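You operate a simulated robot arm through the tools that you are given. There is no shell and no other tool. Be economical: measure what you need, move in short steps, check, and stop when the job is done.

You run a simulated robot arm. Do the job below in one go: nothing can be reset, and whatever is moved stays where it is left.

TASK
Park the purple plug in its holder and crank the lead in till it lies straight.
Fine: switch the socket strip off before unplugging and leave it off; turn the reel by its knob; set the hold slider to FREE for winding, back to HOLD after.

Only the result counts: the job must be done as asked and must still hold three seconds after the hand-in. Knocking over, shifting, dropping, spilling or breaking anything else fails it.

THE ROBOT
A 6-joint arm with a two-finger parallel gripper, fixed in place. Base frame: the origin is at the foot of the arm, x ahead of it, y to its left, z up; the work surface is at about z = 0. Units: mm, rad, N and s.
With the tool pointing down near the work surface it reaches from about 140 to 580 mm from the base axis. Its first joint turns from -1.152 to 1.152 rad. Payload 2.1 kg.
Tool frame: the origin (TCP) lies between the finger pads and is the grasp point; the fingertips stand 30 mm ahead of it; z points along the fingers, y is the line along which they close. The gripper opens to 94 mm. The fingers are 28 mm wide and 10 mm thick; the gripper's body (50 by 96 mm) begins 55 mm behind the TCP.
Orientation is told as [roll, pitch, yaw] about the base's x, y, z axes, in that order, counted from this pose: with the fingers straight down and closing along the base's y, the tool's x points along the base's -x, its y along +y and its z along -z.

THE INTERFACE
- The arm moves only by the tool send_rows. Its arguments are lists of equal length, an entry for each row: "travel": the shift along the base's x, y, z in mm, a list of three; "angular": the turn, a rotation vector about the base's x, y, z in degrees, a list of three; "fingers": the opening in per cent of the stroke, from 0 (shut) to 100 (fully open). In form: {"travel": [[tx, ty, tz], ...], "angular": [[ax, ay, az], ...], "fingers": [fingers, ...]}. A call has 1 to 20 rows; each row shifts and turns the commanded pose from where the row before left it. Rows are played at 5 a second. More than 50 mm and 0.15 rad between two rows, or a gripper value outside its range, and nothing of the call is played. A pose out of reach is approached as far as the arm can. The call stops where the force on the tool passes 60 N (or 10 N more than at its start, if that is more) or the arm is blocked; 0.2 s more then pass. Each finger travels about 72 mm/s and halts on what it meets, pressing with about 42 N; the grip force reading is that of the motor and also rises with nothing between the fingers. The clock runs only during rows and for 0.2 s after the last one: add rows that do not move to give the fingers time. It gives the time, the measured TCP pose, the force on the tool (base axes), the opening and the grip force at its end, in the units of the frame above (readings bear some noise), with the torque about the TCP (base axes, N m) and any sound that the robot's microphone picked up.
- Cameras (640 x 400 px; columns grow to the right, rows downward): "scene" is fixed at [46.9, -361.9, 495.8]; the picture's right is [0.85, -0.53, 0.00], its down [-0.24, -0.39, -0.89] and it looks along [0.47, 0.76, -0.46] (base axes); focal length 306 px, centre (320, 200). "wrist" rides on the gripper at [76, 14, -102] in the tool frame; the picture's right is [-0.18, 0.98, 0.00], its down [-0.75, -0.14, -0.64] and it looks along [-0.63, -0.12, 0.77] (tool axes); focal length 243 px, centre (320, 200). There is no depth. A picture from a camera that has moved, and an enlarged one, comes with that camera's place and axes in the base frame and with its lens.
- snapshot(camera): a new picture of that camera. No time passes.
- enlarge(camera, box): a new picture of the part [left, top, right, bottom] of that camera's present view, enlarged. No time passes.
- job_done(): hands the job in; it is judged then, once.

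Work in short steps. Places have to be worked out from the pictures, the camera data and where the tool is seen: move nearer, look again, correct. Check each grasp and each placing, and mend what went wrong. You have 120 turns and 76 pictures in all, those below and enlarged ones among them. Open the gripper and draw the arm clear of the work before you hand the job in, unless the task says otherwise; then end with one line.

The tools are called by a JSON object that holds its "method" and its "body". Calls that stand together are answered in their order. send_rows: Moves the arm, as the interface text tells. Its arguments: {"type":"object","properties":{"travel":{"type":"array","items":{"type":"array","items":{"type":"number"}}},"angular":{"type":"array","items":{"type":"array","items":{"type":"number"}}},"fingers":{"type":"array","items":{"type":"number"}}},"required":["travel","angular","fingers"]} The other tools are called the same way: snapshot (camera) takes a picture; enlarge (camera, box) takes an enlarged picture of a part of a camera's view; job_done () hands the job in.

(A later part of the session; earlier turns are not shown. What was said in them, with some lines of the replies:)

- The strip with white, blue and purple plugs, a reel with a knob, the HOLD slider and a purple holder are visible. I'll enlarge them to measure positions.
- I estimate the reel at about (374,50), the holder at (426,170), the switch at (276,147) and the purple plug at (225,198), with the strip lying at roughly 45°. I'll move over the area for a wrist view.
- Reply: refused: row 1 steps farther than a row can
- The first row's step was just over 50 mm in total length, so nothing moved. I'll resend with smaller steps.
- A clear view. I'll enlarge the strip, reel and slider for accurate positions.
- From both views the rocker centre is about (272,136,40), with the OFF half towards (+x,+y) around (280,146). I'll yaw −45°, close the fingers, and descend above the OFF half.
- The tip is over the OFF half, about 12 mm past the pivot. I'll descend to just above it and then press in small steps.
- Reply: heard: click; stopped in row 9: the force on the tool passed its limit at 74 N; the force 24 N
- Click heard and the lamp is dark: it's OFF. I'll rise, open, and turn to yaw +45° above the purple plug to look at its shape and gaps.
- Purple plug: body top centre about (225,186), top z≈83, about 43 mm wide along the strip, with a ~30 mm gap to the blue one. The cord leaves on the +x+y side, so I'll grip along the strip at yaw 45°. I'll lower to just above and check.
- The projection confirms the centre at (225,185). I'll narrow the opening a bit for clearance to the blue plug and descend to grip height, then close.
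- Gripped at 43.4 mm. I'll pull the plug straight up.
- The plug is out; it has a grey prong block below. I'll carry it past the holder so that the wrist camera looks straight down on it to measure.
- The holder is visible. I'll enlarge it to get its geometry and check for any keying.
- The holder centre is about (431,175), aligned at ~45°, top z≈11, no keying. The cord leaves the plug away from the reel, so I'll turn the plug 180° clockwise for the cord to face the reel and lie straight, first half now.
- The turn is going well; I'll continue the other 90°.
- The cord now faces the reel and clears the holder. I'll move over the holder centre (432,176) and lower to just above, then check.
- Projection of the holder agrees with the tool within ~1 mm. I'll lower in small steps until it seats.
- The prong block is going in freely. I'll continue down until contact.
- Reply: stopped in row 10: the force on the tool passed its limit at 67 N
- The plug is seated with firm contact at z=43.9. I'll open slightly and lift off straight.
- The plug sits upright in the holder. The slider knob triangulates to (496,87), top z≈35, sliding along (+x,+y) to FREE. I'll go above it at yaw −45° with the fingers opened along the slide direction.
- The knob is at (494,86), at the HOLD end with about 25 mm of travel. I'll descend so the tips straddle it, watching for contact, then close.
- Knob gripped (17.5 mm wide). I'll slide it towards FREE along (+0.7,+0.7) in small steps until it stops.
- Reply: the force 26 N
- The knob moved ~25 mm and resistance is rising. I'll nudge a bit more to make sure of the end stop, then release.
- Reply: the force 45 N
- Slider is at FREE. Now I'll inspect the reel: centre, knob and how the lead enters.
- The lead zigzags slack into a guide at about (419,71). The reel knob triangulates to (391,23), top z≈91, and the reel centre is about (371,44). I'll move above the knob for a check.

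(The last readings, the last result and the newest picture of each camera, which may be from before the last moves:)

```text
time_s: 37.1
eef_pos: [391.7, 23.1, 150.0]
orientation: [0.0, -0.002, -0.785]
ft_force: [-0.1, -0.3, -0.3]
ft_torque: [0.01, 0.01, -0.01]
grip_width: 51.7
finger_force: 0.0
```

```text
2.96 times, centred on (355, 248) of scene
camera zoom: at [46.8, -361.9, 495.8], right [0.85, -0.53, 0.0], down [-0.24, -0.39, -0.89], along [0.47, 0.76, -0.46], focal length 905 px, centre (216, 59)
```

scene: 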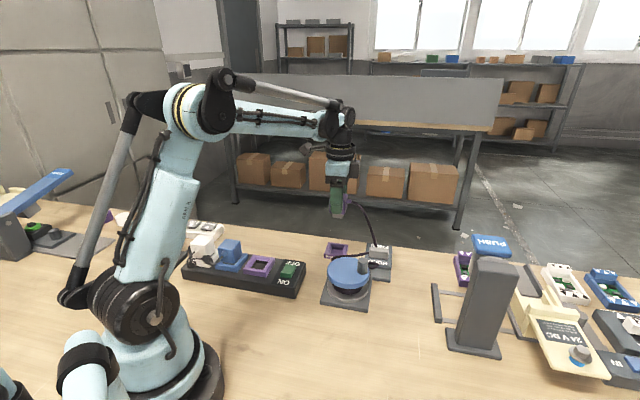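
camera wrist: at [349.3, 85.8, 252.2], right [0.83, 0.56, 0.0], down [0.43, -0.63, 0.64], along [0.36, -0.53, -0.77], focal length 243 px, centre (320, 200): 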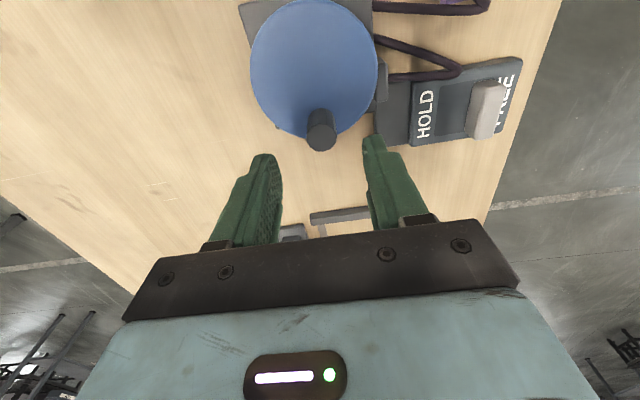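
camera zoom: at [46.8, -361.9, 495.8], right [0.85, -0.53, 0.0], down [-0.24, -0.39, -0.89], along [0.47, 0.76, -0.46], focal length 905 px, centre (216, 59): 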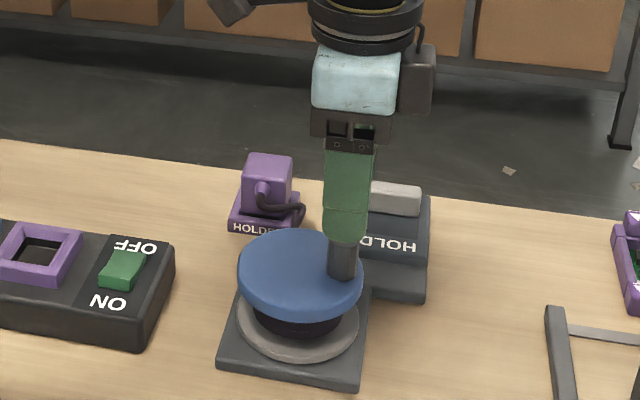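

The knob is at (393,23.4). I'll descend around it with the tips at z≈70 and close.

{"method": "send_rows", "body": {"travel": [[1.3, 0.3, -20], [0, 0, -20], [0, 0, -8], [0, 0, 0], [0, 0, 0], [0, 0, 0]], "angular": [[0, 0, 0], [0, 0, 0], [0, 0, 0], [0, 0, 0], [0, 0, 0], [0, 0, 0]], "fingers": [55, 55, 55, 10, 10, 10]}}

{"method": "snapshot", "body": {"camera": "wrist"}}

```text
time_s: 38.5
eef_pos: [392.9, 23.4, 100.6]
orientation: [0.001, 0.0, -0.785]
ft_force: [-0.4, -1.4, -8.3]
ft_torque: [0.44, -0.37, 0.0]
grip_width: 21.5
finger_force: 45.1
```

```text
33 pictures are left
camera wrist: at [350.3, 85.8, 204.4], right [0.83, 0.56, 0.0], down [0.43, -0.63, 0.64], along [0.36, -0.53, -0.77], focal length 243 px, centre (320, 200)
```

wrist: 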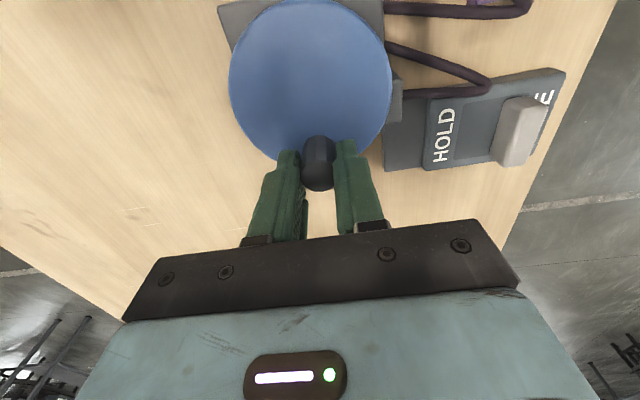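

Knob gripped (21.5 mm). I'll crank about 50° clockwise (seen from above) and watch forces and the lead.

{"method": "send_rows", "body": {"travel": [[-3.8, -3.0, 0], [-4.5, -2.5, 0], [-4.9, -1.7, 0], [-5.1, -0.8, 0], [-5.2, 0.1, 0], [0, 0, 0]], "angular": [[0, 0, 0], [0, 0, 0], [0, 0, 0], [0, 0, 0], [0, 0, 0], [0, 0, 0]], "fingers": [10, 10, 10, 10, 10, 10]}}

{"method": "snapshot", "body": {"camera": "wrist"}}

{"method": "enlarge", "body": {"camera": "scene", "box": [290, 180, 420, 315]}}

```text
time_s: 39.9
eef_pos: [367.6, 15.0, 100.0]
orientation: [-0.005, -0.004, -0.786]
ft_force: [-3.0, -18.7, 36.3]
ft_torque: [0.01, -0.28, 0.04]
grip_width: 21.6
finger_force: 44.8
```

```text
32 pictures are left
camera wrist: at [325.4, 78.3, 203.9], right [0.83, 0.56, 0.0], down [0.43, -0.63, 0.64], along [0.36, -0.53, -0.76], focal length 243 px, centre (320, 200)
```

wrist: 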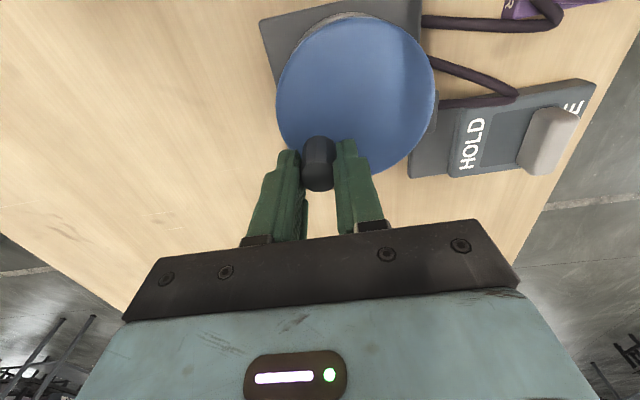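

```text
2.96 times, centred on (355, 248) of scene
camera zoom: at [46.7, -361.9, 495.8], right [0.85, -0.53, 0.0], down [-0.24, -0.39, -0.89], along [0.47, 0.76, -0.45], focal length 905 px, centre (216, 59)
```

zoom: 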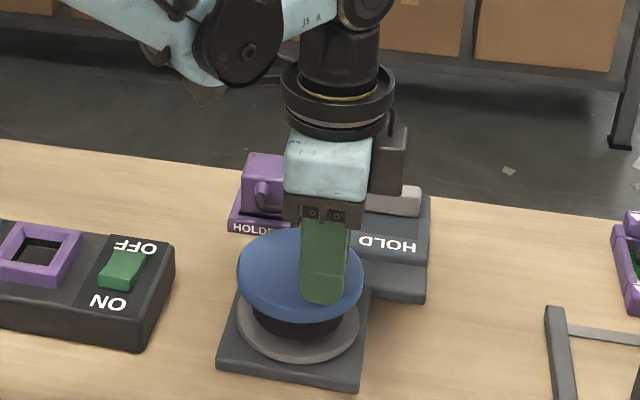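

The reel turns with the knob; there is an outward and upward push, so I'll correct the circle slightly, raise 1 mm, and continue another 60°.

{"method": "send_rows", "body": {"travel": [[-5.5, 0.2, 1], [-4.8, 1.7, 0], [-4.4, 2.6, 0], [-3.9, 3.3, 0], [-3.3, 3.9, 0], [-2.6, 4.4, 0], [0, 0, 0]], "angular": [[0, 0, 0], [0, 0, 0], [0, 0, 0], [0, 0, 0], [0, 0, 0], [0, 0, 0], [0, 0, 0]], "fingers": [10, 10, 10, 10, 10, 10, 10]}}

{"method": "snapshot", "body": {"camera": "wrist"}}

```text
time_s: 41.5
eef_pos: [344.7, 33.0, 101.1]
orientation: [0.002, -0.001, -0.785]
ft_force: [9.6, 4.6, -37.6]
ft_torque: [-0.26, 0.28, -0.03]
grip_width: 21.4
finger_force: 44.6
```

```text
30 pictures are left
camera wrist: at [301.8, 95.5, 204.4], right [0.82, 0.57, 0.0], down [0.43, -0.63, 0.64], along [0.36, -0.53, -0.77], focal length 243 px, centre (320, 200)
```

wrist: 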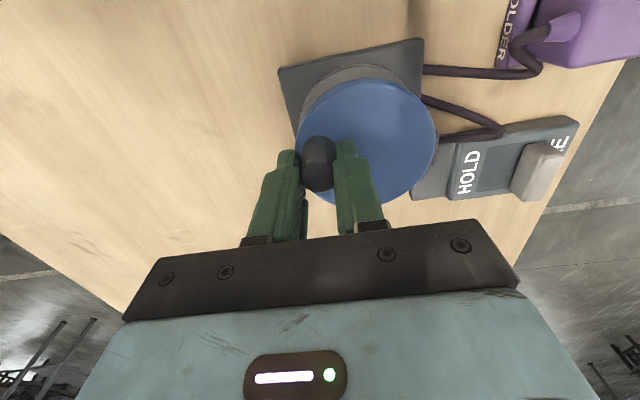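

Vertical bias flipped, so half a millimetre down balances it. Let me look closely at the lead to check whether the direction is right.

{"method": "enlarge", "body": {"camera": "wrist", "box": [400, 0, 640, 150]}}

```text
2.67 times, centred on (520, 75) of wrist
camera zoom: at [301.8, 95.5, 204.4], right [0.82, 0.57, 0.0], down [0.43, -0.63, 0.64], along [0.36, -0.53, -0.77], focal length 647 px, centre (-213, 533)
```

zoom: 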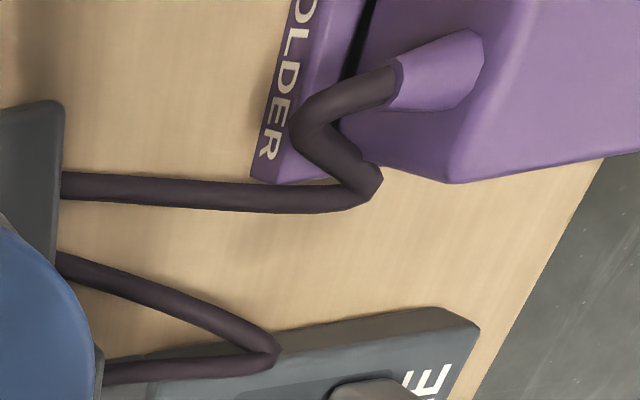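

The fold tips have hardly moved so far, so I can't tell yet. I'll continue another 90° and compare again.

{"method": "send_rows", "body": {"travel": [[-0.9, 5.2, -0.5], [-0.9, 5, 0], [0, 5, 0], [0.9, 5, 0], [1.7, 4.8, 0], [2.5, 4.3, 0], [3.3, 3.9, 0], [3.9, 3.3, 0], [4.3, 2.5, 0], [0, 0, 0]], "angular": [[0, 0, 0], [0, 0, 0], [0, 0, 0], [0, 0, 0], [0, 0, 0], [0, 0, 0], [0, 0, 0], [0, 0, 0], [0, 0, 0], [0, 0, 0]], "fingers": [10, 10, 10, 10, 10, 10, 10, 10, 10, 10]}}

{"method": "snapshot", "body": {"camera": "wrist"}}

```text
time_s: 43.7
eef_pos: [358.9, 71.9, 101.4]
orientation: [0.005, 0.004, -0.786]
ft_force: [-9.0, 20.9, -14.2]
ft_torque: [0.34, 1.16, -0.02]
grip_width: 21.1
finger_force: 44.8
```

```text
28 pictures are left
camera wrist: at [317.0, 134.0, 204.7], right [0.82, 0.57, 0.0], down [0.43, -0.64, 0.64], along [0.36, -0.53, -0.77], focal length 243 px, centre (320, 200)
```

wrist: 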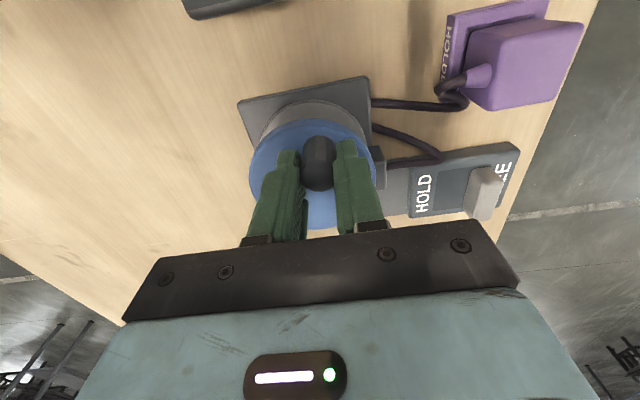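

The fold tips have retreated ~10 mm towards the reel, so clockwise is reeling in. I'll continue 110°.

{"method": "send_rows", "body": {"travel": [[5.3, 2.7, -0.2], [5.1, 0.9, 0], [5.2, 0, 0], [5.1, -0.9, 0], [4.9, -1.8, 0], [4.4, -2.6, 0], [4, -3.3, 0], [3.3, -4, 0], [2.6, -4.4, 0], [1.8, -4.9, 0], [0.9, -5.1, 0], [0, 0, 0]], "angular": [[0, 0, 0], [0, 0, 0], [0, 0, 0], [0, 0, 0], [0, 0, 0], [0, 0, 0], [0, 0, 0], [0, 0, 0], [0, 0, 0], [0, 0, 0], [0, 0, 0], [0, 0, 0]], "fingers": [10, 10, 10, 10, 10, 10, 10, 10, 10, 10, 10, 10]}}

{"method": "snapshot", "body": {"camera": "wrist"}}

```text
time_s: 46.3
eef_pos: [402.4, 46.7, 101.1]
orientation: [0.001, -0.002, -0.785]
ft_force: [5.9, -1.0, 21.5]
ft_torque: [0.3, -0.47, -0.03]
grip_width: 21.4
finger_force: 44.6
```

```text
27 pictures are left
camera wrist: at [359.3, 109.6, 204.1], right [0.83, 0.56, 0.0], down [0.43, -0.63, 0.64], along [0.36, -0.53, -0.77], focal length 243 px, centre (320, 200)
```

wrist: 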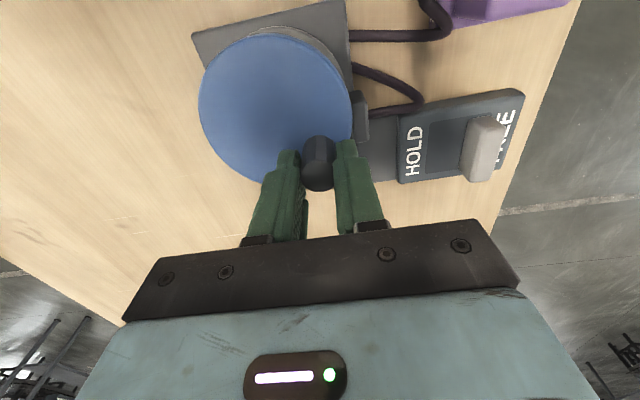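

The fold tip keeps shrinking (x 477→469→459). I'll crank another 180°.

{"method": "send_rows", "body": {"travel": [[0, -5.2, 0.3], [-0.9, -5.1, 0], [-1.8, -4.9, 0], [-2.6, -4.4, 0], [-3.3, -4, 0], [-4, -3.3, 0], [-4.4, -2.6, 0], [-4.9, -1.8, 0], [-5.1, -0.9, 0], [-5.2, 0, 0], [-5.1, 0.9, 0], [-4.9, 1.8, 0], [-4.4, 2.6, 0], [-4, 3.3, 0], [-3.3, 4, 0], [-2.6, 4.4, 0], [-1.8, 4.9, 0], [-0.9, 5.1, 0], [0, 0, 0]], "angular": [[0, 0, 0], [0, 0, 0], [0, 0, 0], [0, 0, 0], [0, 0, 0], [0, 0, 0], [0, 0, 0], [0, 0, 0], [0, 0, 0], [0, 0, 0], [0, 0, 0], [0, 0, 0], [0, 0, 0], [0, 0, 0], [0, 0, 0], [0, 0, 0], [0, 0, 0], [0, 0, 0], [0, 0, 0]], "fingers": [10, 10, 10, 10, 10, 10, 10, 10, 10, 10, 10, 10, 10, 10, 10, 10, 10, 10, 10]}}

{"method": "snapshot", "body": {"camera": "wrist"}}

```text
time_s: 50.3
eef_pos: [343.5, 43.7, 100.0]
orientation: [0.0, 0.001, -0.785]
ft_force: [0.7, 0.5, 6.4]
ft_torque: [0.16, 0.83, 0.01]
grip_width: 21.6
finger_force: 45.4
```

```text
26 pictures are left
camera wrist: at [299.7, 105.5, 204.2], right [0.83, 0.56, 0.0], down [0.43, -0.63, 0.64], along [0.36, -0.53, -0.77], focal length 243 px, centre (320, 200)
```

wrist: 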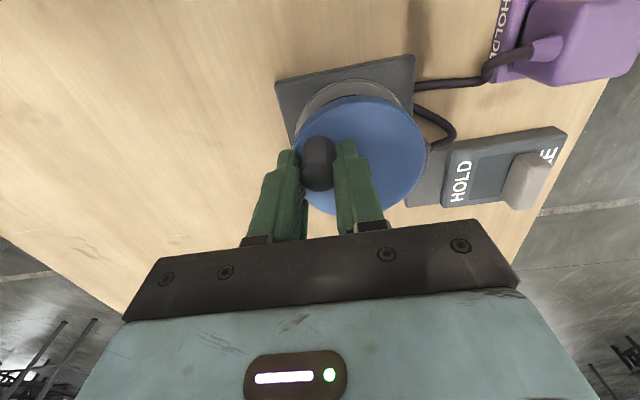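

The slack shrinks well and the forces are low. I'll crank another 120° and check.

{"method": "send_rows", "body": {"travel": [[0, 5.2, 0], [0.9, 5.1, 0], [1.8, 4.9, 0], [2.6, 4.4, 0], [3.3, 4, 0], [4, 3.3, 0], [4.4, 2.6, 0], [4.9, 1.8, 0], [5.1, 0.9, 0], [5.2, 0, 0], [5.1, -0.9, 0], [4.9, -1.8, 0], [0, 0, 0]], "angular": [[0, 0, 0], [0, 0, 0], [0, 0, 0], [0, 0, 0], [0, 0, 0], [0, 0, 0], [0, 0, 0], [0, 0, 0], [0, 0, 0], [0, 0, 0], [0, 0, 0], [0, 0, 0], [0, 0, 0]], "fingers": [10, 10, 10, 10, 10, 10, 10, 10, 10, 10, 10, 10, 10]}}

{"method": "snapshot", "body": {"camera": "wrist"}}

```text
time_s: 53.1
eef_pos: [386.4, 71.2, 100.9]
orientation: [0.003, 0.0, -0.786]
ft_force: [9.3, 15.3, -19.5]
ft_torque: [0.54, 0.79, -0.03]
grip_width: 21.4
finger_force: 44.6
```

```text
25 pictures are left
camera wrist: at [342.6, 134.1, 204.2], right [0.83, 0.56, 0.0], down [0.43, -0.63, 0.64], along [0.36, -0.53, -0.77], focal length 243 px, centre (320, 200)
```

wrist: 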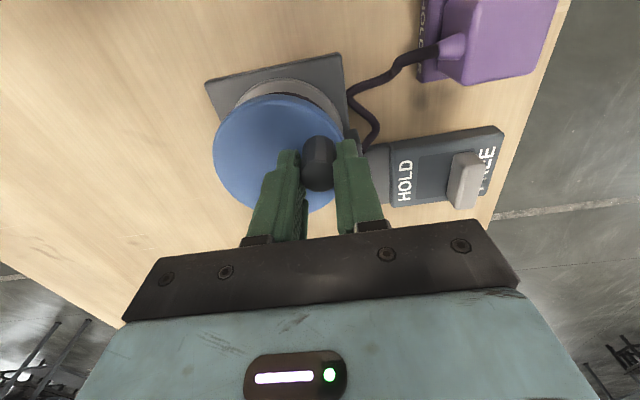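

Only a mild zigzag is left. Another 60°, then check.

{"method": "send_rows", "body": {"travel": [[4.4, -2.6, -0.2], [4, -3.3, 0], [3.3, -4, 0], [2.6, -4.4, 0], [1.8, -4.9, 0], [0.9, -5.1, 0], [0, 0, 0]], "angular": [[0, 0, 0], [0, 0, 0], [0, 0, 0], [0, 0, 0], [0, 0, 0], [0, 0, 0], [0, 0, 0]], "fingers": [10, 10, 10, 10, 10, 10, 10]}}

{"method": "snapshot", "body": {"camera": "wrist"}}

```text
time_s: 54.7
eef_pos: [401.7, 45.9, 100.0]
orientation: [-0.001, -0.001, -0.785]
ft_force: [6.7, -0.4, -16.1]
ft_torque: [0.26, -0.68, 0.02]
grip_width: 21.6
finger_force: 44.7
```

```text
24 pictures are left
camera wrist: at [359.4, 109.4, 204.1], right [0.83, 0.56, 0.0], down [0.43, -0.63, 0.64], along [0.36, -0.53, -0.77], focal length 243 px, centre (320, 200)
```

wrist: 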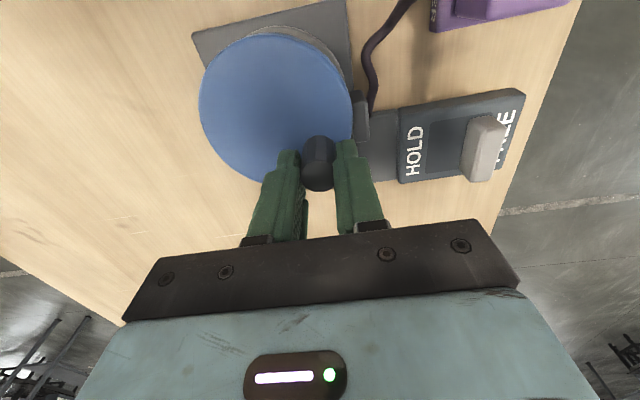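

Nearly straight with a slight bow. Another 20° carefully.

{"method": "send_rows", "body": {"travel": [[0, -2.6, 0.2], [0, -2.6, 0], [-0.4, -2.6, 0], [-0.5, -2.5, 0], [0, 0, 0]], "angular": [[0, 0, 0], [0, 0, 0], [0, 0, 0], [0, 0, 0], [0, 0, 0]], "fingers": [10, 10, 10, 10, 10]}}

{"method": "snapshot", "body": {"camera": "wrist"}}

{"method": "enlarge", "body": {"camera": "scene", "box": [290, 180, 420, 315]}}

```text
time_s: 55.9
eef_pos: [401.8, 37.2, 101.1]
orientation: [0.0, 0.0, -0.785]
ft_force: [3.1, -2.2, -1.8]
ft_torque: [0.54, -0.28, 0.0]
grip_width: 21.7
finger_force: 45.2
```

```text
23 pictures are left
camera wrist: at [358.5, 99.4, 204.3], right [0.83, 0.56, 0.0], down [0.43, -0.63, 0.64], along [0.36, -0.53, -0.77], focal length 243 px, centre (320, 200)
```

wrist: 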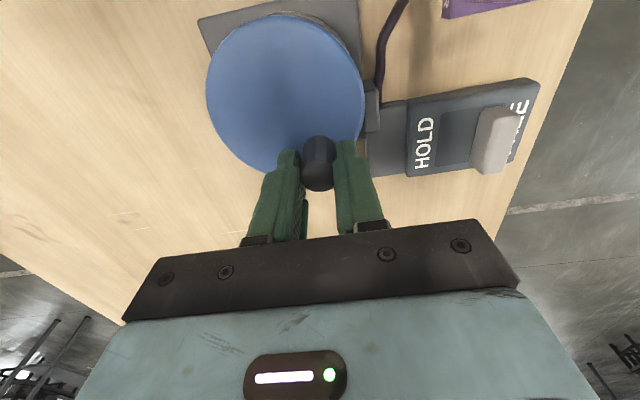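

```text
2.96 times, centred on (355, 248) of scene
camera zoom: at [46.9, -361.9, 495.8], right [0.85, -0.53, 0.0], down [-0.24, -0.39, -0.89], along [0.47, 0.76, -0.46], focal length 905 px, centre (216, 59)
```

zoom: 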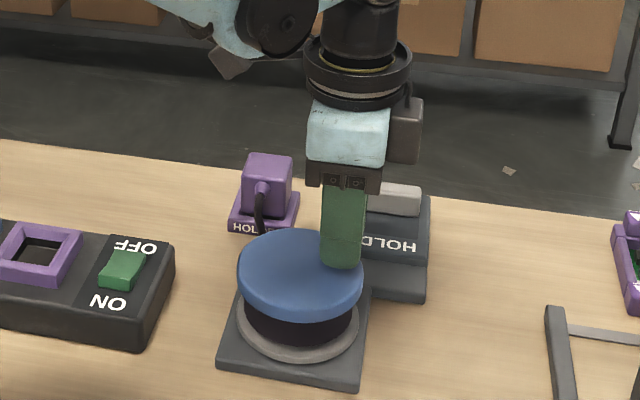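

A slight bow remains. I'll continue 10° in 5° steps, watching for tangential (+y) resistance.

{"method": "send_rows", "body": {"travel": [[-0.8, -2.5, 0], [-1.0, -2.4, 0], [0, 0, 0]], "angular": [[0, 0, 0], [0, 0, 0], [0, 0, 0]], "fingers": [10, 10, 10]}}

{"method": "enlarge", "body": {"camera": "wrist", "box": [300, 0, 560, 160]}}

```text
time_s: 56.7
eef_pos: [399.1, 31.1, 101.6]
orientation: [0.0, -0.002, -0.786]
ft_force: [6.5, -3.2, -5.4]
ft_torque: [0.88, -0.01, -0.02]
grip_width: 21.2
finger_force: 45.6
```

```text
2.46 times, centred on (430, 80) of wrist
camera zoom: at [356.4, 94.5, 204.2], right [0.83, 0.56, 0.0], down [0.43, -0.63, 0.64], along [0.36, -0.53, -0.77], focal length 597 px, centre (49, 495)
```

zoom: 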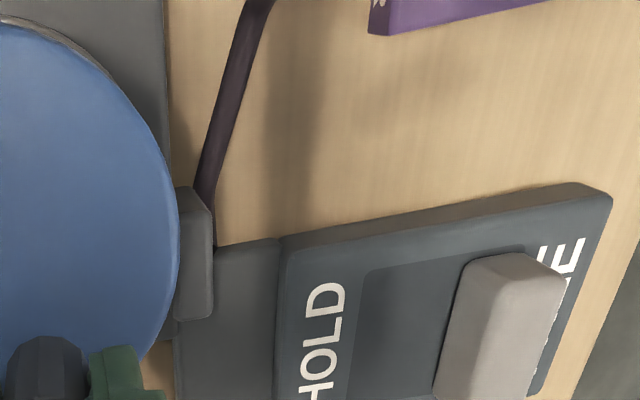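

The visible part looks straight, with no tension yet. Another 5°, then check force.

{"method": "send_rows", "body": {"travel": [[-0.6, -1.2, 0], [-0.6, -1.1, 0], [0, 0, 0]], "angular": [[0, 0, 0], [0, 0, 0], [0, 0, 0]], "fingers": [10, 10, 10]}}

{"method": "enlarge", "body": {"camera": "scene", "box": [320, 210, 400, 270]}}

```text
time_s: 57.5
eef_pos: [398.7, 30.3, 101.3]
orientation: [0.0, -0.001, -0.786]
ft_force: [6.1, -1.8, -2.7]
ft_torque: [0.26, -0.66, 0.01]
grip_width: 21.6
finger_force: 45.1
```

```text
6.67 times, centred on (360, 240) of scene
camera zoom: at [46.9, -361.9, 495.8], right [0.85, -0.53, 0.0], down [-0.24, -0.39, -0.89], along [0.47, 0.76, -0.46], focal length 2037 px, centre (53, -67)
```

zoom: 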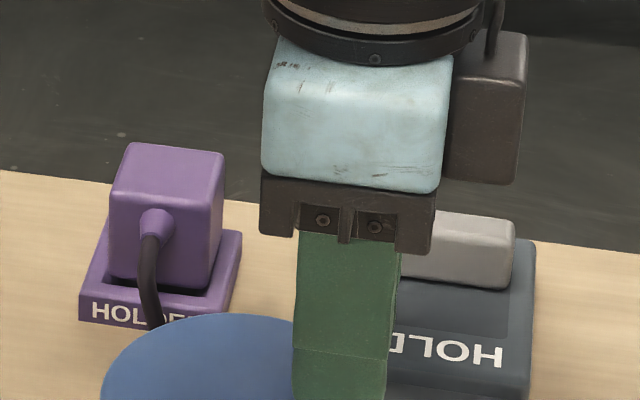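

I'll release the knob and rise to see the whole lead.

{"method": "send_rows", "body": {"travel": [[0, 0, 0], [0, 0, 0], [0, 0, 15], [0, 0, 30], [10, 30, 30], [10, 35, 0], [10, 35, 0], [0, 0, 0]], "angular": [[0, 0, 0], [0, 0, 0], [0, 0, 0], [0, 0, 0], [0, 0, 0], [0, 0, 0], [0, 0, 0], [0, 0, 0]], "fingers": [45, 45, 45, 45, 45, 45, 45, 45]}}

{"method": "snapshot", "body": {"camera": "wrist"}}

```text
time_s: 59.3
eef_pos: [427.6, 131.4, 177.9]
orientation: [0.001, 0.0, -0.785]
ft_force: [-0.3, 0.4, -1.2]
ft_torque: [-0.01, -0.01, -0.01]
grip_width: 42.5
finger_force: 0.0
```

```text
19 pictures are left
camera wrist: at [385.2, 194.3, 279.9], right [0.83, 0.56, 0.0], down [0.43, -0.63, 0.64], along [0.36, -0.53, -0.77], focal length 243 px, centre (320, 200)
```

wrist: 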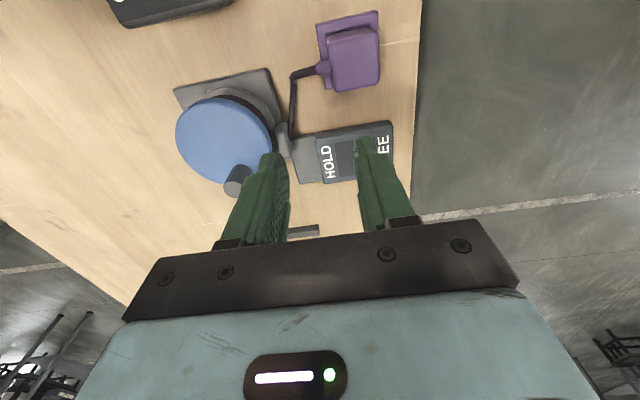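

{"method": "enlarge", "body": {"camera": "wrist", "box": [220, 0, 420, 160]}}

```text
2.50 times, centred on (320, 80) of wrist
camera zoom: at [385.2, 194.3, 279.9], right [0.83, 0.56, 0.0], down [0.43, -0.63, 0.64], along [0.36, -0.53, -0.77], focal length 606 px, centre (320, 500)
```

zoom: 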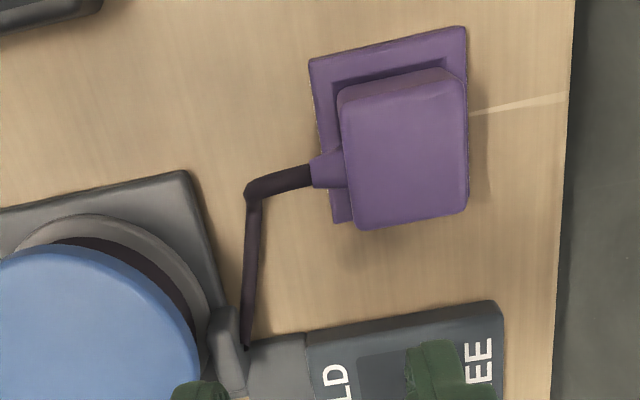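

There's still a bend near the plug, about 18 mm of slack. I'll retrace to the knob, regrip and wind ~30° more.

{"method": "send_rows", "body": {"travel": [[-10, -35, 0], [-10, -35, 0], [-10, -30, -30], [0, 0, -30], [0, 0, -15], [0, 0, 0], [0, 0, 0], [0, 0, 0]], "angular": [[0, 0, 0], [0, 0, 0], [0, 0, 0], [0, 0, 0], [0, 0, 0], [0, 0, 0], [0, 0, 0], [0, 0, 0]], "fingers": [45, 45, 45, 45, 45, 10, 10, 10]}}

{"method": "send_rows", "body": {"travel": [[-1.4, -2.2, 0], [-1.6, -2.1, 0], [-1.7, -1.9, 0], [-1.9, -1.8, 0], [0, 0, 0]], "angular": [[0, 0, 0], [0, 0, 0], [0, 0, 0], [0, 0, 0], [0, 0, 0]], "fingers": [10, 10, 10, 10, 10]}}

{"method": "enlarge", "body": {"camera": "wrist", "box": [300, 0, 560, 160]}}

```text
time_s: 61.1
eef_pos: [398.4, 28.6, 99.3]
orientation: [0.001, 0.001, -0.786]
ft_force: [-2.7, -0.3, -7.0]
ft_torque: [0.27, -0.49, 0.02]
grip_width: 21.6
finger_force: 44.8
```

```text
time_s: 62.3
eef_pos: [391.0, 20.6, 101.1]
orientation: [0.001, -0.001, -0.786]
ft_force: [1.9, -0.9, -35.4]
ft_torque: [0.23, -0.53, -0.01]
grip_width: 21.5
finger_force: 45.0
```

```text
2.46 times, centred on (430, 80) of wrist
camera zoom: at [348.2, 83.5, 204.0], right [0.83, 0.56, 0.0], down [0.43, -0.63, 0.64], along [0.36, -0.53, -0.77], focal length 597 px, centre (49, 495)
```

zoom: 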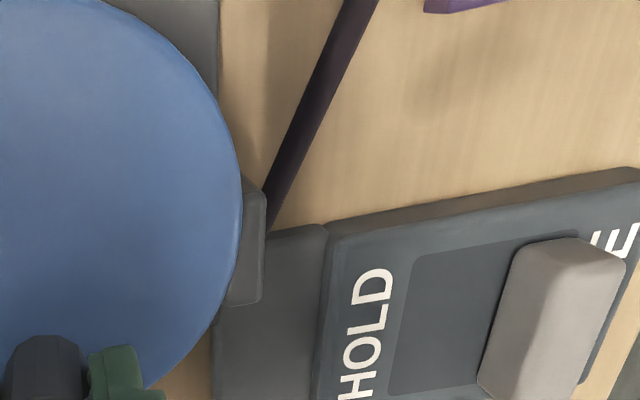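

The lead is pulling straighter. A further small 8°, then check the plug end from the scene camera.

{"method": "send_rows", "body": {"travel": [[-1.1, -0.9, -0.4], [-1.1, -0.8, 0], [-1.2, -0.8, 0], [0, 0, 0]], "angular": [[0, 0, 0], [0, 0, 0], [0, 0, 0], [0, 0, 0]], "fingers": [10, 10, 10, 10]}}

{"method": "enlarge", "body": {"camera": "scene", "box": [320, 210, 400, 270]}}

{"method": "snapshot", "body": {"camera": "wrist"}}

```text
time_s: 63.3
eef_pos: [388.8, 20.0, 102.1]
orientation: [-0.001, -0.002, -0.786]
ft_force: [0.6, -1.6, -13.7]
ft_torque: [0.6, -0.29, 0.03]
grip_width: 21.2
finger_force: 44.7
```

```text
6.67 times, centred on (360, 240) of scene
camera zoom: at [46.9, -361.9, 495.8], right [0.85, -0.53, 0.0], down [-0.24, -0.39, -0.89], along [0.47, 0.76, -0.46], focal length 2037 px, centre (53, -67)
```

zoom: 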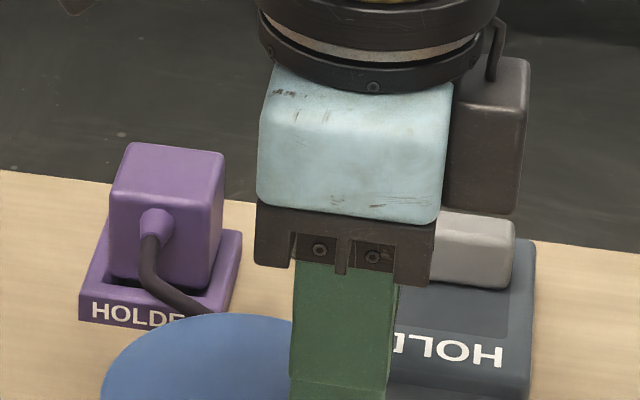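

```text
15 pictures are left
camera wrist: at [345.7, 81.6, 204.1], right [0.83, 0.56, 0.0], down [0.43, -0.63, 0.64], along [0.36, -0.53, -0.77], focal length 243 px, centre (320, 200)
```

wrist: 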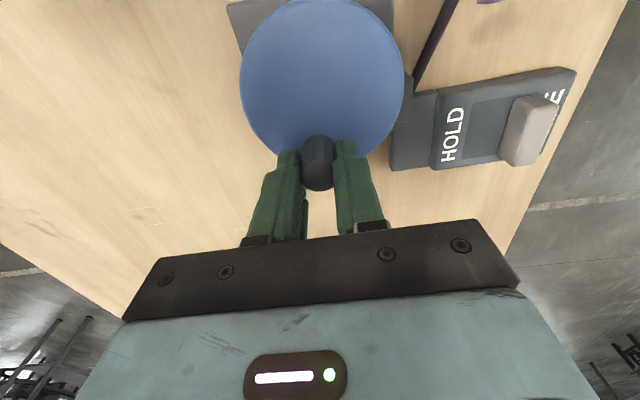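

A small bend at the plug remains. I'll continue in 4° steps until the lead resists.

{"method": "send_rows", "body": {"travel": [[-1.8, -1.0, -0.2], [-1.8, -0.9, 0], [0, 0, 0]], "angular": [[0, 0, 0], [0, 0, 0], [0, 0, 0]], "fingers": [10, 10, 10]}}

{"method": "enlarge", "body": {"camera": "scene", "box": [320, 210, 400, 270]}}

```text
time_s: 64.1
eef_pos: [385.5, 17.1, 100.6]
orientation: [0.0, -0.001, -0.784]
ft_force: [3.1, -5.4, -7.2]
ft_torque: [0.8, 0.05, 0.01]
grip_width: 21.3
finger_force: 45.2
```

```text
6.67 times, centred on (360, 240) of scene
camera zoom: at [46.9, -361.9, 495.8], right [0.85, -0.53, 0.0], down [-0.24, -0.39, -0.89], along [0.47, 0.76, -0.46], focal length 2037 px, centre (53, -67)
```

zoom: 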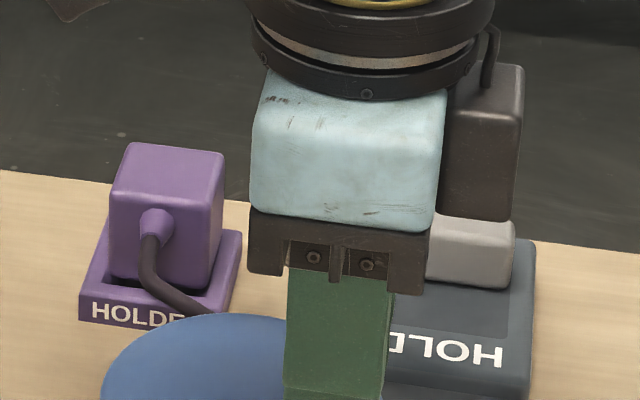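

Little change at the plug end. I'll release and look from above to judge.

{"method": "send_rows", "body": {"travel": [[0, 0, 0], [0, 0, 0], [0, 0, 15], [0, 0, 30], [15, 35, 30], [15, 40, 0], [15, 40, 0], [0, 0, 0]], "angular": [[0, 0, 0], [0, 0, 0], [0, 0, 0], [0, 0, 0], [0, 0, 0], [0, 0, 0], [0, 0, 0], [0, 0, 0]], "fingers": [45, 45, 45, 45, 45, 45, 45, 45]}}

{"method": "enlarge", "body": {"camera": "wrist", "box": [200, 0, 420, 170]}}

```text
time_s: 65.9
eef_pos: [429.0, 132.8, 175.9]
orientation: [-0.001, 0.0, -0.787]
ft_force: [0.1, -0.4, -0.3]
ft_torque: [0.0, -0.02, 0.02]
grip_width: 42.4
finger_force: 0.0
```

```text
2.35 times, centred on (310, 85) of wrist
camera zoom: at [386.8, 195.4, 278.1], right [0.83, 0.56, 0.0], down [0.43, -0.63, 0.64], along [0.36, -0.53, -0.77], focal length 571 px, centre (344, 471)
```

zoom: 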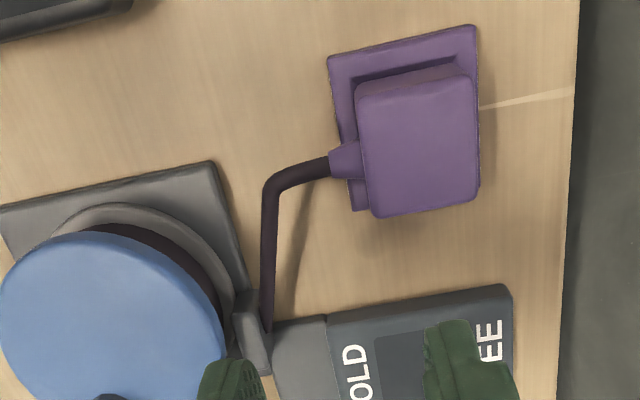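

I need to know whether the reel sprang back on release; I'll check the knob's position now.

{"method": "enlarge", "body": {"camera": "scene", "box": [310, 225, 400, 315]}}

```text
4.44 times, centred on (355, 270) of scene
camera zoom: at [46.9, -361.9, 495.8], right [0.85, -0.53, 0.0], down [-0.24, -0.39, -0.89], along [0.47, 0.76, -0.46], focal length 1358 px, centre (164, -111)
```

zoom: 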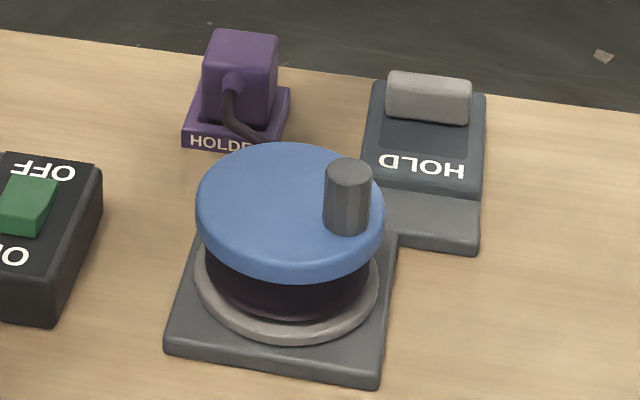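

The reel held its place (knob still at ~(383,18)). About 13 mm of slack remains, so I'll regrip and wind ~20° more.

{"method": "send_rows", "body": {"travel": [[-15, -40, 0], [-15, -40, 0], [-15, -35, -30], [0, 0, -30], [0, 0, -15], [0, 0, 0], [0, 0, 0], [0, 0, 0]], "angular": [[0, 0, 0], [0, 0, 0], [0, 0, 0], [0, 0, 0], [0, 0, 0], [0, 0, 0], [0, 0, 0], [0, 0, 0]], "fingers": [45, 45, 45, 45, 45, 10, 10, 10]}}

{"method": "send_rows", "body": {"travel": [[-2.4, -0.9, 0], [-2.5, -0.7, 0], [-2.6, -0.5, 0], [-2.5, -0.3, 0], [0, 0, 0]], "angular": [[0, 0, 0], [0, 0, 0], [0, 0, 0], [0, 0, 0], [0, 0, 0]], "fingers": [10, 10, 10, 10, 10]}}

{"method": "enlarge", "body": {"camera": "scene", "box": [320, 210, 400, 270]}}

```text
time_s: 67.7
eef_pos: [384.9, 16.7, 99.9]
orientation: [0.0, -0.001, -0.783]
ft_force: [-0.1, -0.3, -5.9]
ft_torque: [0.54, -0.29, 0.04]
grip_width: 21.3
finger_force: 44.9
```

```text
time_s: 68.9
eef_pos: [375.5, 13.3, 101.0]
orientation: [-0.001, -0.003, -0.785]
ft_force: [1.5, -8.2, 3.8]
ft_torque: [0.01, -0.62, 0.04]
grip_width: 21.3
finger_force: 44.8
```

```text
6.67 times, centred on (360, 240) of scene
camera zoom: at [46.8, -361.9, 495.8], right [0.85, -0.53, 0.0], down [-0.24, -0.39, -0.89], along [0.47, 0.76, -0.46], focal length 2037 px, centre (53, -67)
```

zoom: 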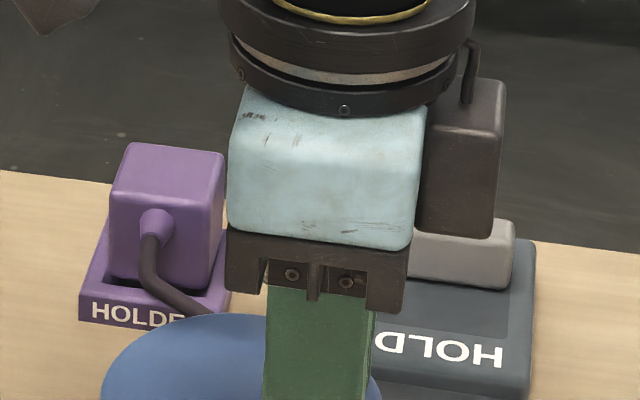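

Still no resistance (1.5 N). Another 15°, watching tangential (+x) force.

{"method": "send_rows", "body": {"travel": [[-2.6, 0, 0], [-2.6, 0.2, 0], [-2.5, 0.4, 0], [0, 0, 0]], "angular": [[0, 0, 0], [0, 0, 0], [0, 0, 0], [0, 0, 0]], "fingers": [10, 10, 10, 10]}}

{"method": "enlarge", "body": {"camera": "wrist", "box": [340, 0, 580, 160]}}

```text
time_s: 69.9
eef_pos: [367.3, 14.9, 100.3]
orientation: [-0.001, -0.001, -0.787]
ft_force: [-2.1, -15.7, -6.5]
ft_torque: [0.06, -0.5, 0.05]
grip_width: 21.5
finger_force: 45.3
```

```text
2.50 times, centred on (460, 80) of wrist
camera zoom: at [324.0, 77.7, 203.5], right [0.83, 0.56, 0.0], down [0.43, -0.63, 0.64], along [0.36, -0.53, -0.77], focal length 606 px, centre (-30, 500)
```

zoom: 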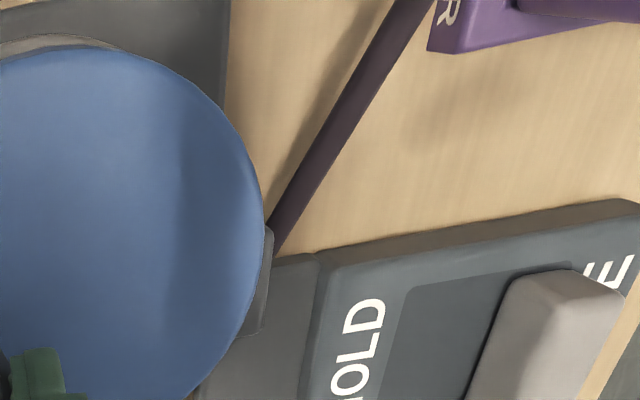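

The lead is getting tighter. I'll continue 5° at a time and read the force only.

{"method": "send_rows", "body": {"travel": [[-2.5, 0.6, 0], [0, 0, 0]], "angular": [[0, 0, 0], [0, 0, 0]], "fingers": [10, 10]}}

{"method": "send_rows", "body": {"travel": [[-2.4, 0.8, 0], [0, 0, 0]], "angular": [[0, 0, 0], [0, 0, 0]], "fingers": [10, 10]}}

```text
time_s: 70.5
eef_pos: [365.4, 14.8, 99.9]
orientation: [-0.004, -0.001, -0.786]
ft_force: [-3.8, -21.3, 27.4]
ft_torque: [0.56, 0.24, 0.06]
grip_width: 21.5
finger_force: 44.6
```

```text
time_s: 71.1
eef_pos: [363.3, 15.6, 100.4]
orientation: [-0.003, -0.003, -0.784]
ft_force: [-5.0, -19.4, 34.7]
ft_torque: [0.04, -0.2, 0.03]
grip_width: 21.4
finger_force: 44.9
```

Tangential resistance is still small (~3 N). I'll release and inspect from above.

{"method": "send_rows", "body": {"travel": [[0, 0, 0], [0, 0, 0], [0, 0, 15], [0, 0, 30], [22, 35, 25], [22, 40, 0], [22, 40, 0], [0, 0, 0]], "angular": [[0, 0, 0], [0, 0, 0], [0, 0, 0], [0, 0, 0], [0, 0, 0], [0, 0, 0], [0, 0, 0], [0, 0, 0]], "fingers": [45, 45, 45, 45, 45, 45, 45, 45]}}

{"method": "enlarge", "body": {"camera": "wrist", "box": [200, 0, 420, 170]}}

```text
time_s: 72.9
eef_pos: [426.7, 135.9, 170.0]
orientation: [0.002, -0.001, -0.786]
ft_force: [0.0, 0.3, -0.1]
ft_torque: [-0.01, 0.0, 0.02]
grip_width: 42.4
finger_force: 0.0
```

```text
2.35 times, centred on (310, 85) of wrist
camera zoom: at [383.9, 197.4, 272.8], right [0.83, 0.56, 0.0], down [0.43, -0.63, 0.64], along [0.36, -0.53, -0.77], focal length 571 px, centre (344, 471)
```

zoom: 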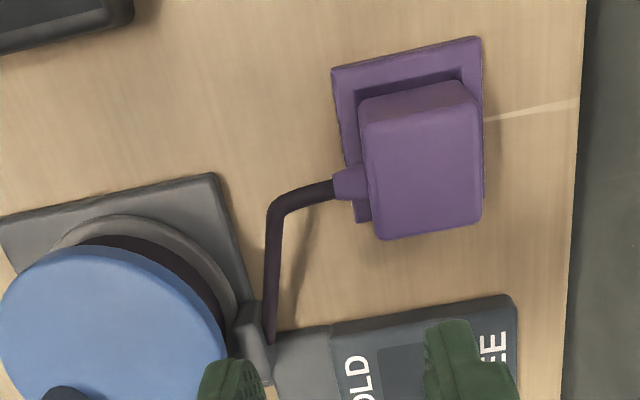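

Shape is unchanged despite 45° more winding: a short stub straight out of the plug, then a straight run (off the table) to the guide. I'll enlarge strongly to verify it's really straight.

{"method": "enlarge", "body": {"camera": "wrist", "box": [290, 50, 370, 150]}}

```text
4.00 times, centred on (330, 100) of wrist
camera zoom: at [383.9, 197.4, 272.8], right [0.83, 0.56, 0.0], down [0.43, -0.63, 0.64], along [0.36, -0.53, -0.77], focal length 970 px, centre (280, 600)
```

zoom: 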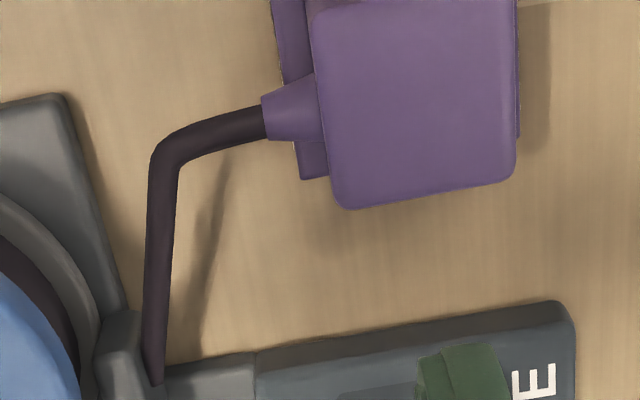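

The run from the short exit stub to the guide is straight and lifted off the table, and further winding doesn't change it, so the lead is taut. Now I'll return the slider to HOLD: go over the knob at about (514,106).

{"method": "send_rows", "body": {"travel": [[29, -10, 0], [29, -10, 0], [29, -10, -10], [0, 0, -40], [0, 0, -40], [0, 0, -15], [0, 0, -6], [0, 0, 0], [0, 0, 0], [0, 0, 0]], "angular": [[0, 0, 0], [0, 0, 0], [0, 0, 0], [0, 0, 0], [0, 0, 0], [0, 0, 0], [0, 0, 0], [0, 0, 0], [0, 0, 0], [0, 0, 0]], "fingers": [48, 48, 48, 48, 48, 48, 48, 10, 10, 10]}}

{"method": "snapshot", "body": {"camera": "wrist"}}

```text
time_s: 75.1
eef_pos: [515.1, 101.7, 59.6]
orientation: [0.001, -0.002, -0.785]
ft_force: [2.6, 0.4, -5.8]
ft_torque: [0.1, 0.04, 0.01]
grip_width: 17.9
finger_force: 45.5
```

```text
7 pictures are left
camera wrist: at [472.1, 164.9, 163.4], right [0.83, 0.56, 0.0], down [0.43, -0.63, 0.64], along [0.36, -0.53, -0.77], focal length 243 px, centre (320, 200)
```

wrist: 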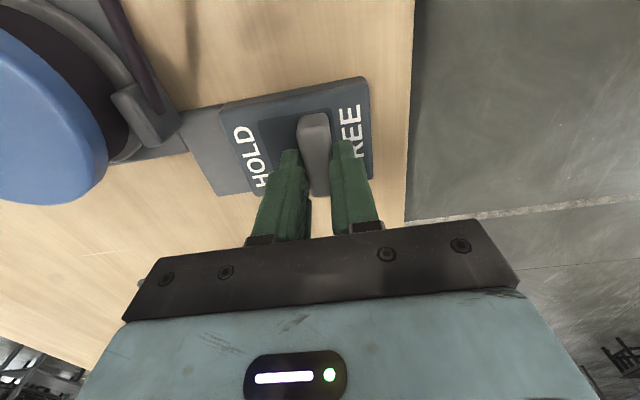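

Knob gripped. Sliding back towards HOLD by ~25 mm, then a firm nudge to the stop.

{"method": "send_rows", "body": {"travel": [[-2.5, -2.5, 0], [-2.5, -2.5, 0], [-2.5, -2.5, 0], [-2.5, -2.5, 0], [-2.5, -2.5, 0], [-2.5, -2.5, 0], [-2, -2, 0], [-1.5, -1.5, 0], [-1, -1, 0], [0, 0, 0]], "angular": [[0, 0, 0], [0, 0, 0], [0, 0, 0], [0, 0, 0], [0, 0, 0], [0, 0, 0], [0, 0, 0], [0, 0, 0], [0, 0, 0], [0, 0, 0]], "fingers": [10, 10, 10, 10, 10, 10, 10, 10, 10, 10]}}

```text
time_s: 77.3
eef_pos: [497.3, 84.5, 60.5]
orientation: [0.01, -0.002, -0.784]
ft_force: [25.7, 20.3, 27.7]
ft_torque: [0.9, 0.15, -0.43]
grip_width: 17.9
finger_force: 44.8
```

It's against the HOLD stop (33 N, same coordinate as originally). Back off pressure, release, and retreat upward to look.

{"method": "send_rows", "body": {"travel": [[0.8, 0.8, 0], [0, 0, 0], [0, 0, 0], [0, 0, 20], [0, 0, 40], [-10, 20, 40], [-20, 30, 20], [-20, 25, 0], [0, 0, 0]], "angular": [[0, 0, 0], [0, 0, 0], [0, 0, 0], [0, 0, 0], [0, 0, 0], [0, 0, 0], [0, 0, 0], [0, 0, 0], [0, 0, 0]], "fingers": [10, 45, 45, 45, 45, 45, 45, 45, 45]}}

{"method": "snapshot", "body": {"camera": "wrist"}}

```text
time_s: 79.3
eef_pos: [447.5, 158.2, 179.7]
orientation: [0.0, -0.001, -0.786]
ft_force: [0.2, -0.1, -0.8]
ft_torque: [0.05, 0.01, 0.01]
grip_width: 42.4
finger_force: 0.1
```

```text
6 pictures are left
camera wrist: at [404.4, 221.4, 283.5], right [0.83, 0.56, 0.0], down [0.43, -0.63, 0.64], along [0.36, -0.53, -0.77], focal length 243 px, centre (320, 200)
```

wrist: 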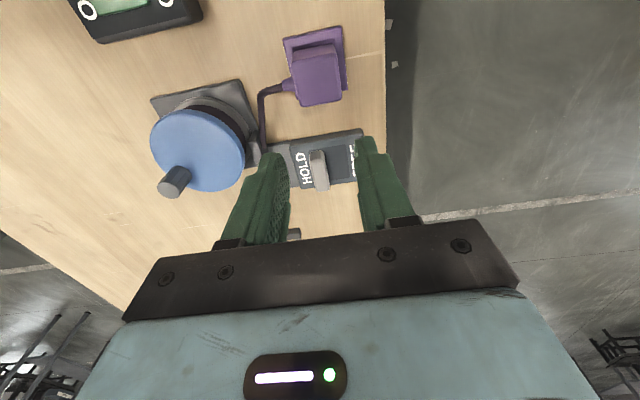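

Slider is at HOLD, the lead is taut, and the plug is parked. I'll draw the arm up and clear, then do a last scene check.

{"method": "send_rows", "body": {"travel": [[0, 0, 45], [-10, -10, 45], [-20, -30, 40], [-20, -35, 20], [-20, -40, 0], [0, 0, 0], [0, 0, 0]], "angular": [[0, 0, 0], [0, 0, 0], [0, 0, 0], [0, 0, 0], [0, 0, 0], [0, 0, 0], [0, 0, 0]], "fingers": [60, 90, 100, 100, 100, 100, 100]}}

{"method": "snapshot", "body": {"camera": "scene"}}

{"method": "enlarge", "body": {"camera": "scene", "box": [300, 210, 420, 310]}}

```text
refused: row 3 steps farther than a row can; nothing moved
```

```text
5 pictures are left
```

scene: 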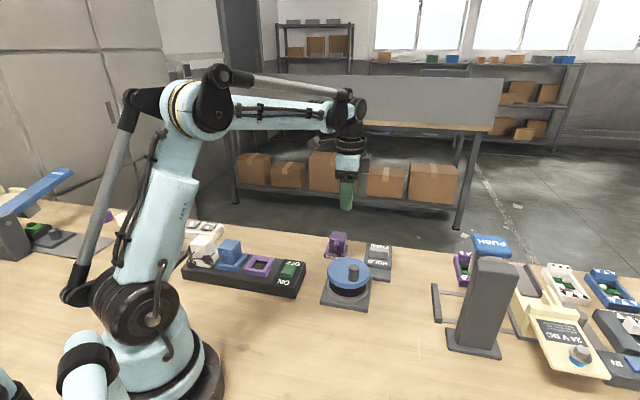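

```text
4.00 times, centred on (360, 260) of scene
camera zoom: at [46.9, -361.9, 495.8], right [0.85, -0.53, 0.0], down [-0.24, -0.39, -0.89], along [0.47, 0.76, -0.46], focal length 1222 px, centre (160, -40)
```

zoom: 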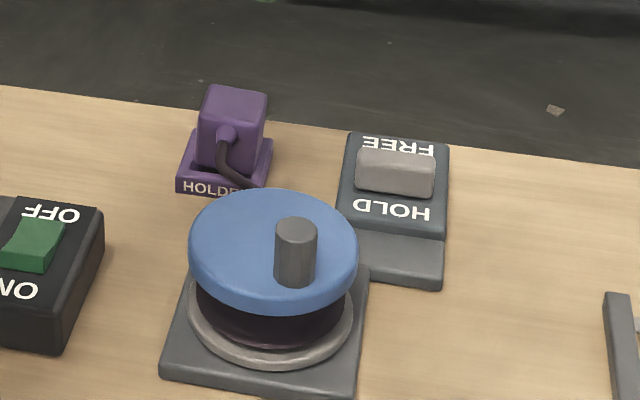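

Everything stands as wanted; the last move was refused for its step size, so I'll resend with smaller steps.

{"method": "send_rows", "body": {"travel": [[0, 0, 40], [0, 0, 40], [-10, -20, 30], [-15, -30, 20], [-15, -35, 10], [0, 0, 0], [0, 0, 0]], "angular": [[0, 0, 0], [0, 0, 0], [0, 0, 0], [0, 0, 0], [0, 0, 0], [0, 0, 0], [0, 0, 0]], "fingers": [60, 90, 100, 100, 100, 100, 100]}}

{"method": "enlarge", "body": {"camera": "wrist", "box": [160, 0, 440, 200]}}

```text
time_s: 80.9
eef_pos: [407.0, 73.2, 318.8]
orientation: [0.001, -0.001, -0.785]
ft_force: [-0.3, 0.3, 0.1]
ft_torque: [0.03, 0.04, 0.01]
grip_width: 94.0
finger_force: 0.1
```

```text
2.00 times, centred on (300, 100) of wrist
camera zoom: at [363.8, 136.1, 422.5], right [0.83, 0.56, 0.0], down [0.43, -0.63, 0.64], along [0.36, -0.53, -0.77], focal length 485 px, centre (360, 400)
```

zoom: 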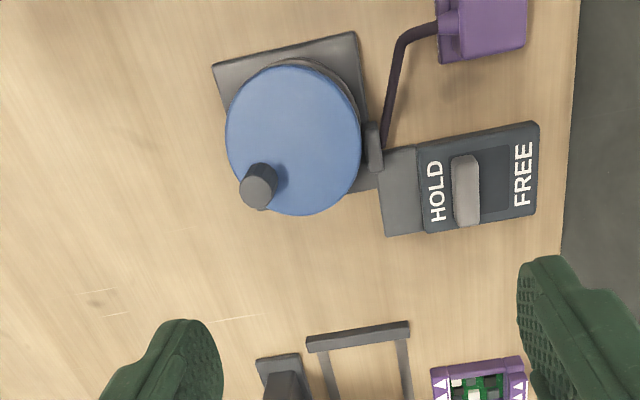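

The plug is parked, the lead runs straight to the guide, the slider is at HOLD, the strip is off and the arm is clear, so I'm handing in.

{"method": "job_done", "body": {}}

```text
The job is handed in.
```

I switched the strip off, parked the purple plug in its holder, cranked the lead in by the reel's knob and set the slider back to HOLD; the lead runs straight from the reel's guide, with one bend about 25 mm from the plug that further cranking did not take out.
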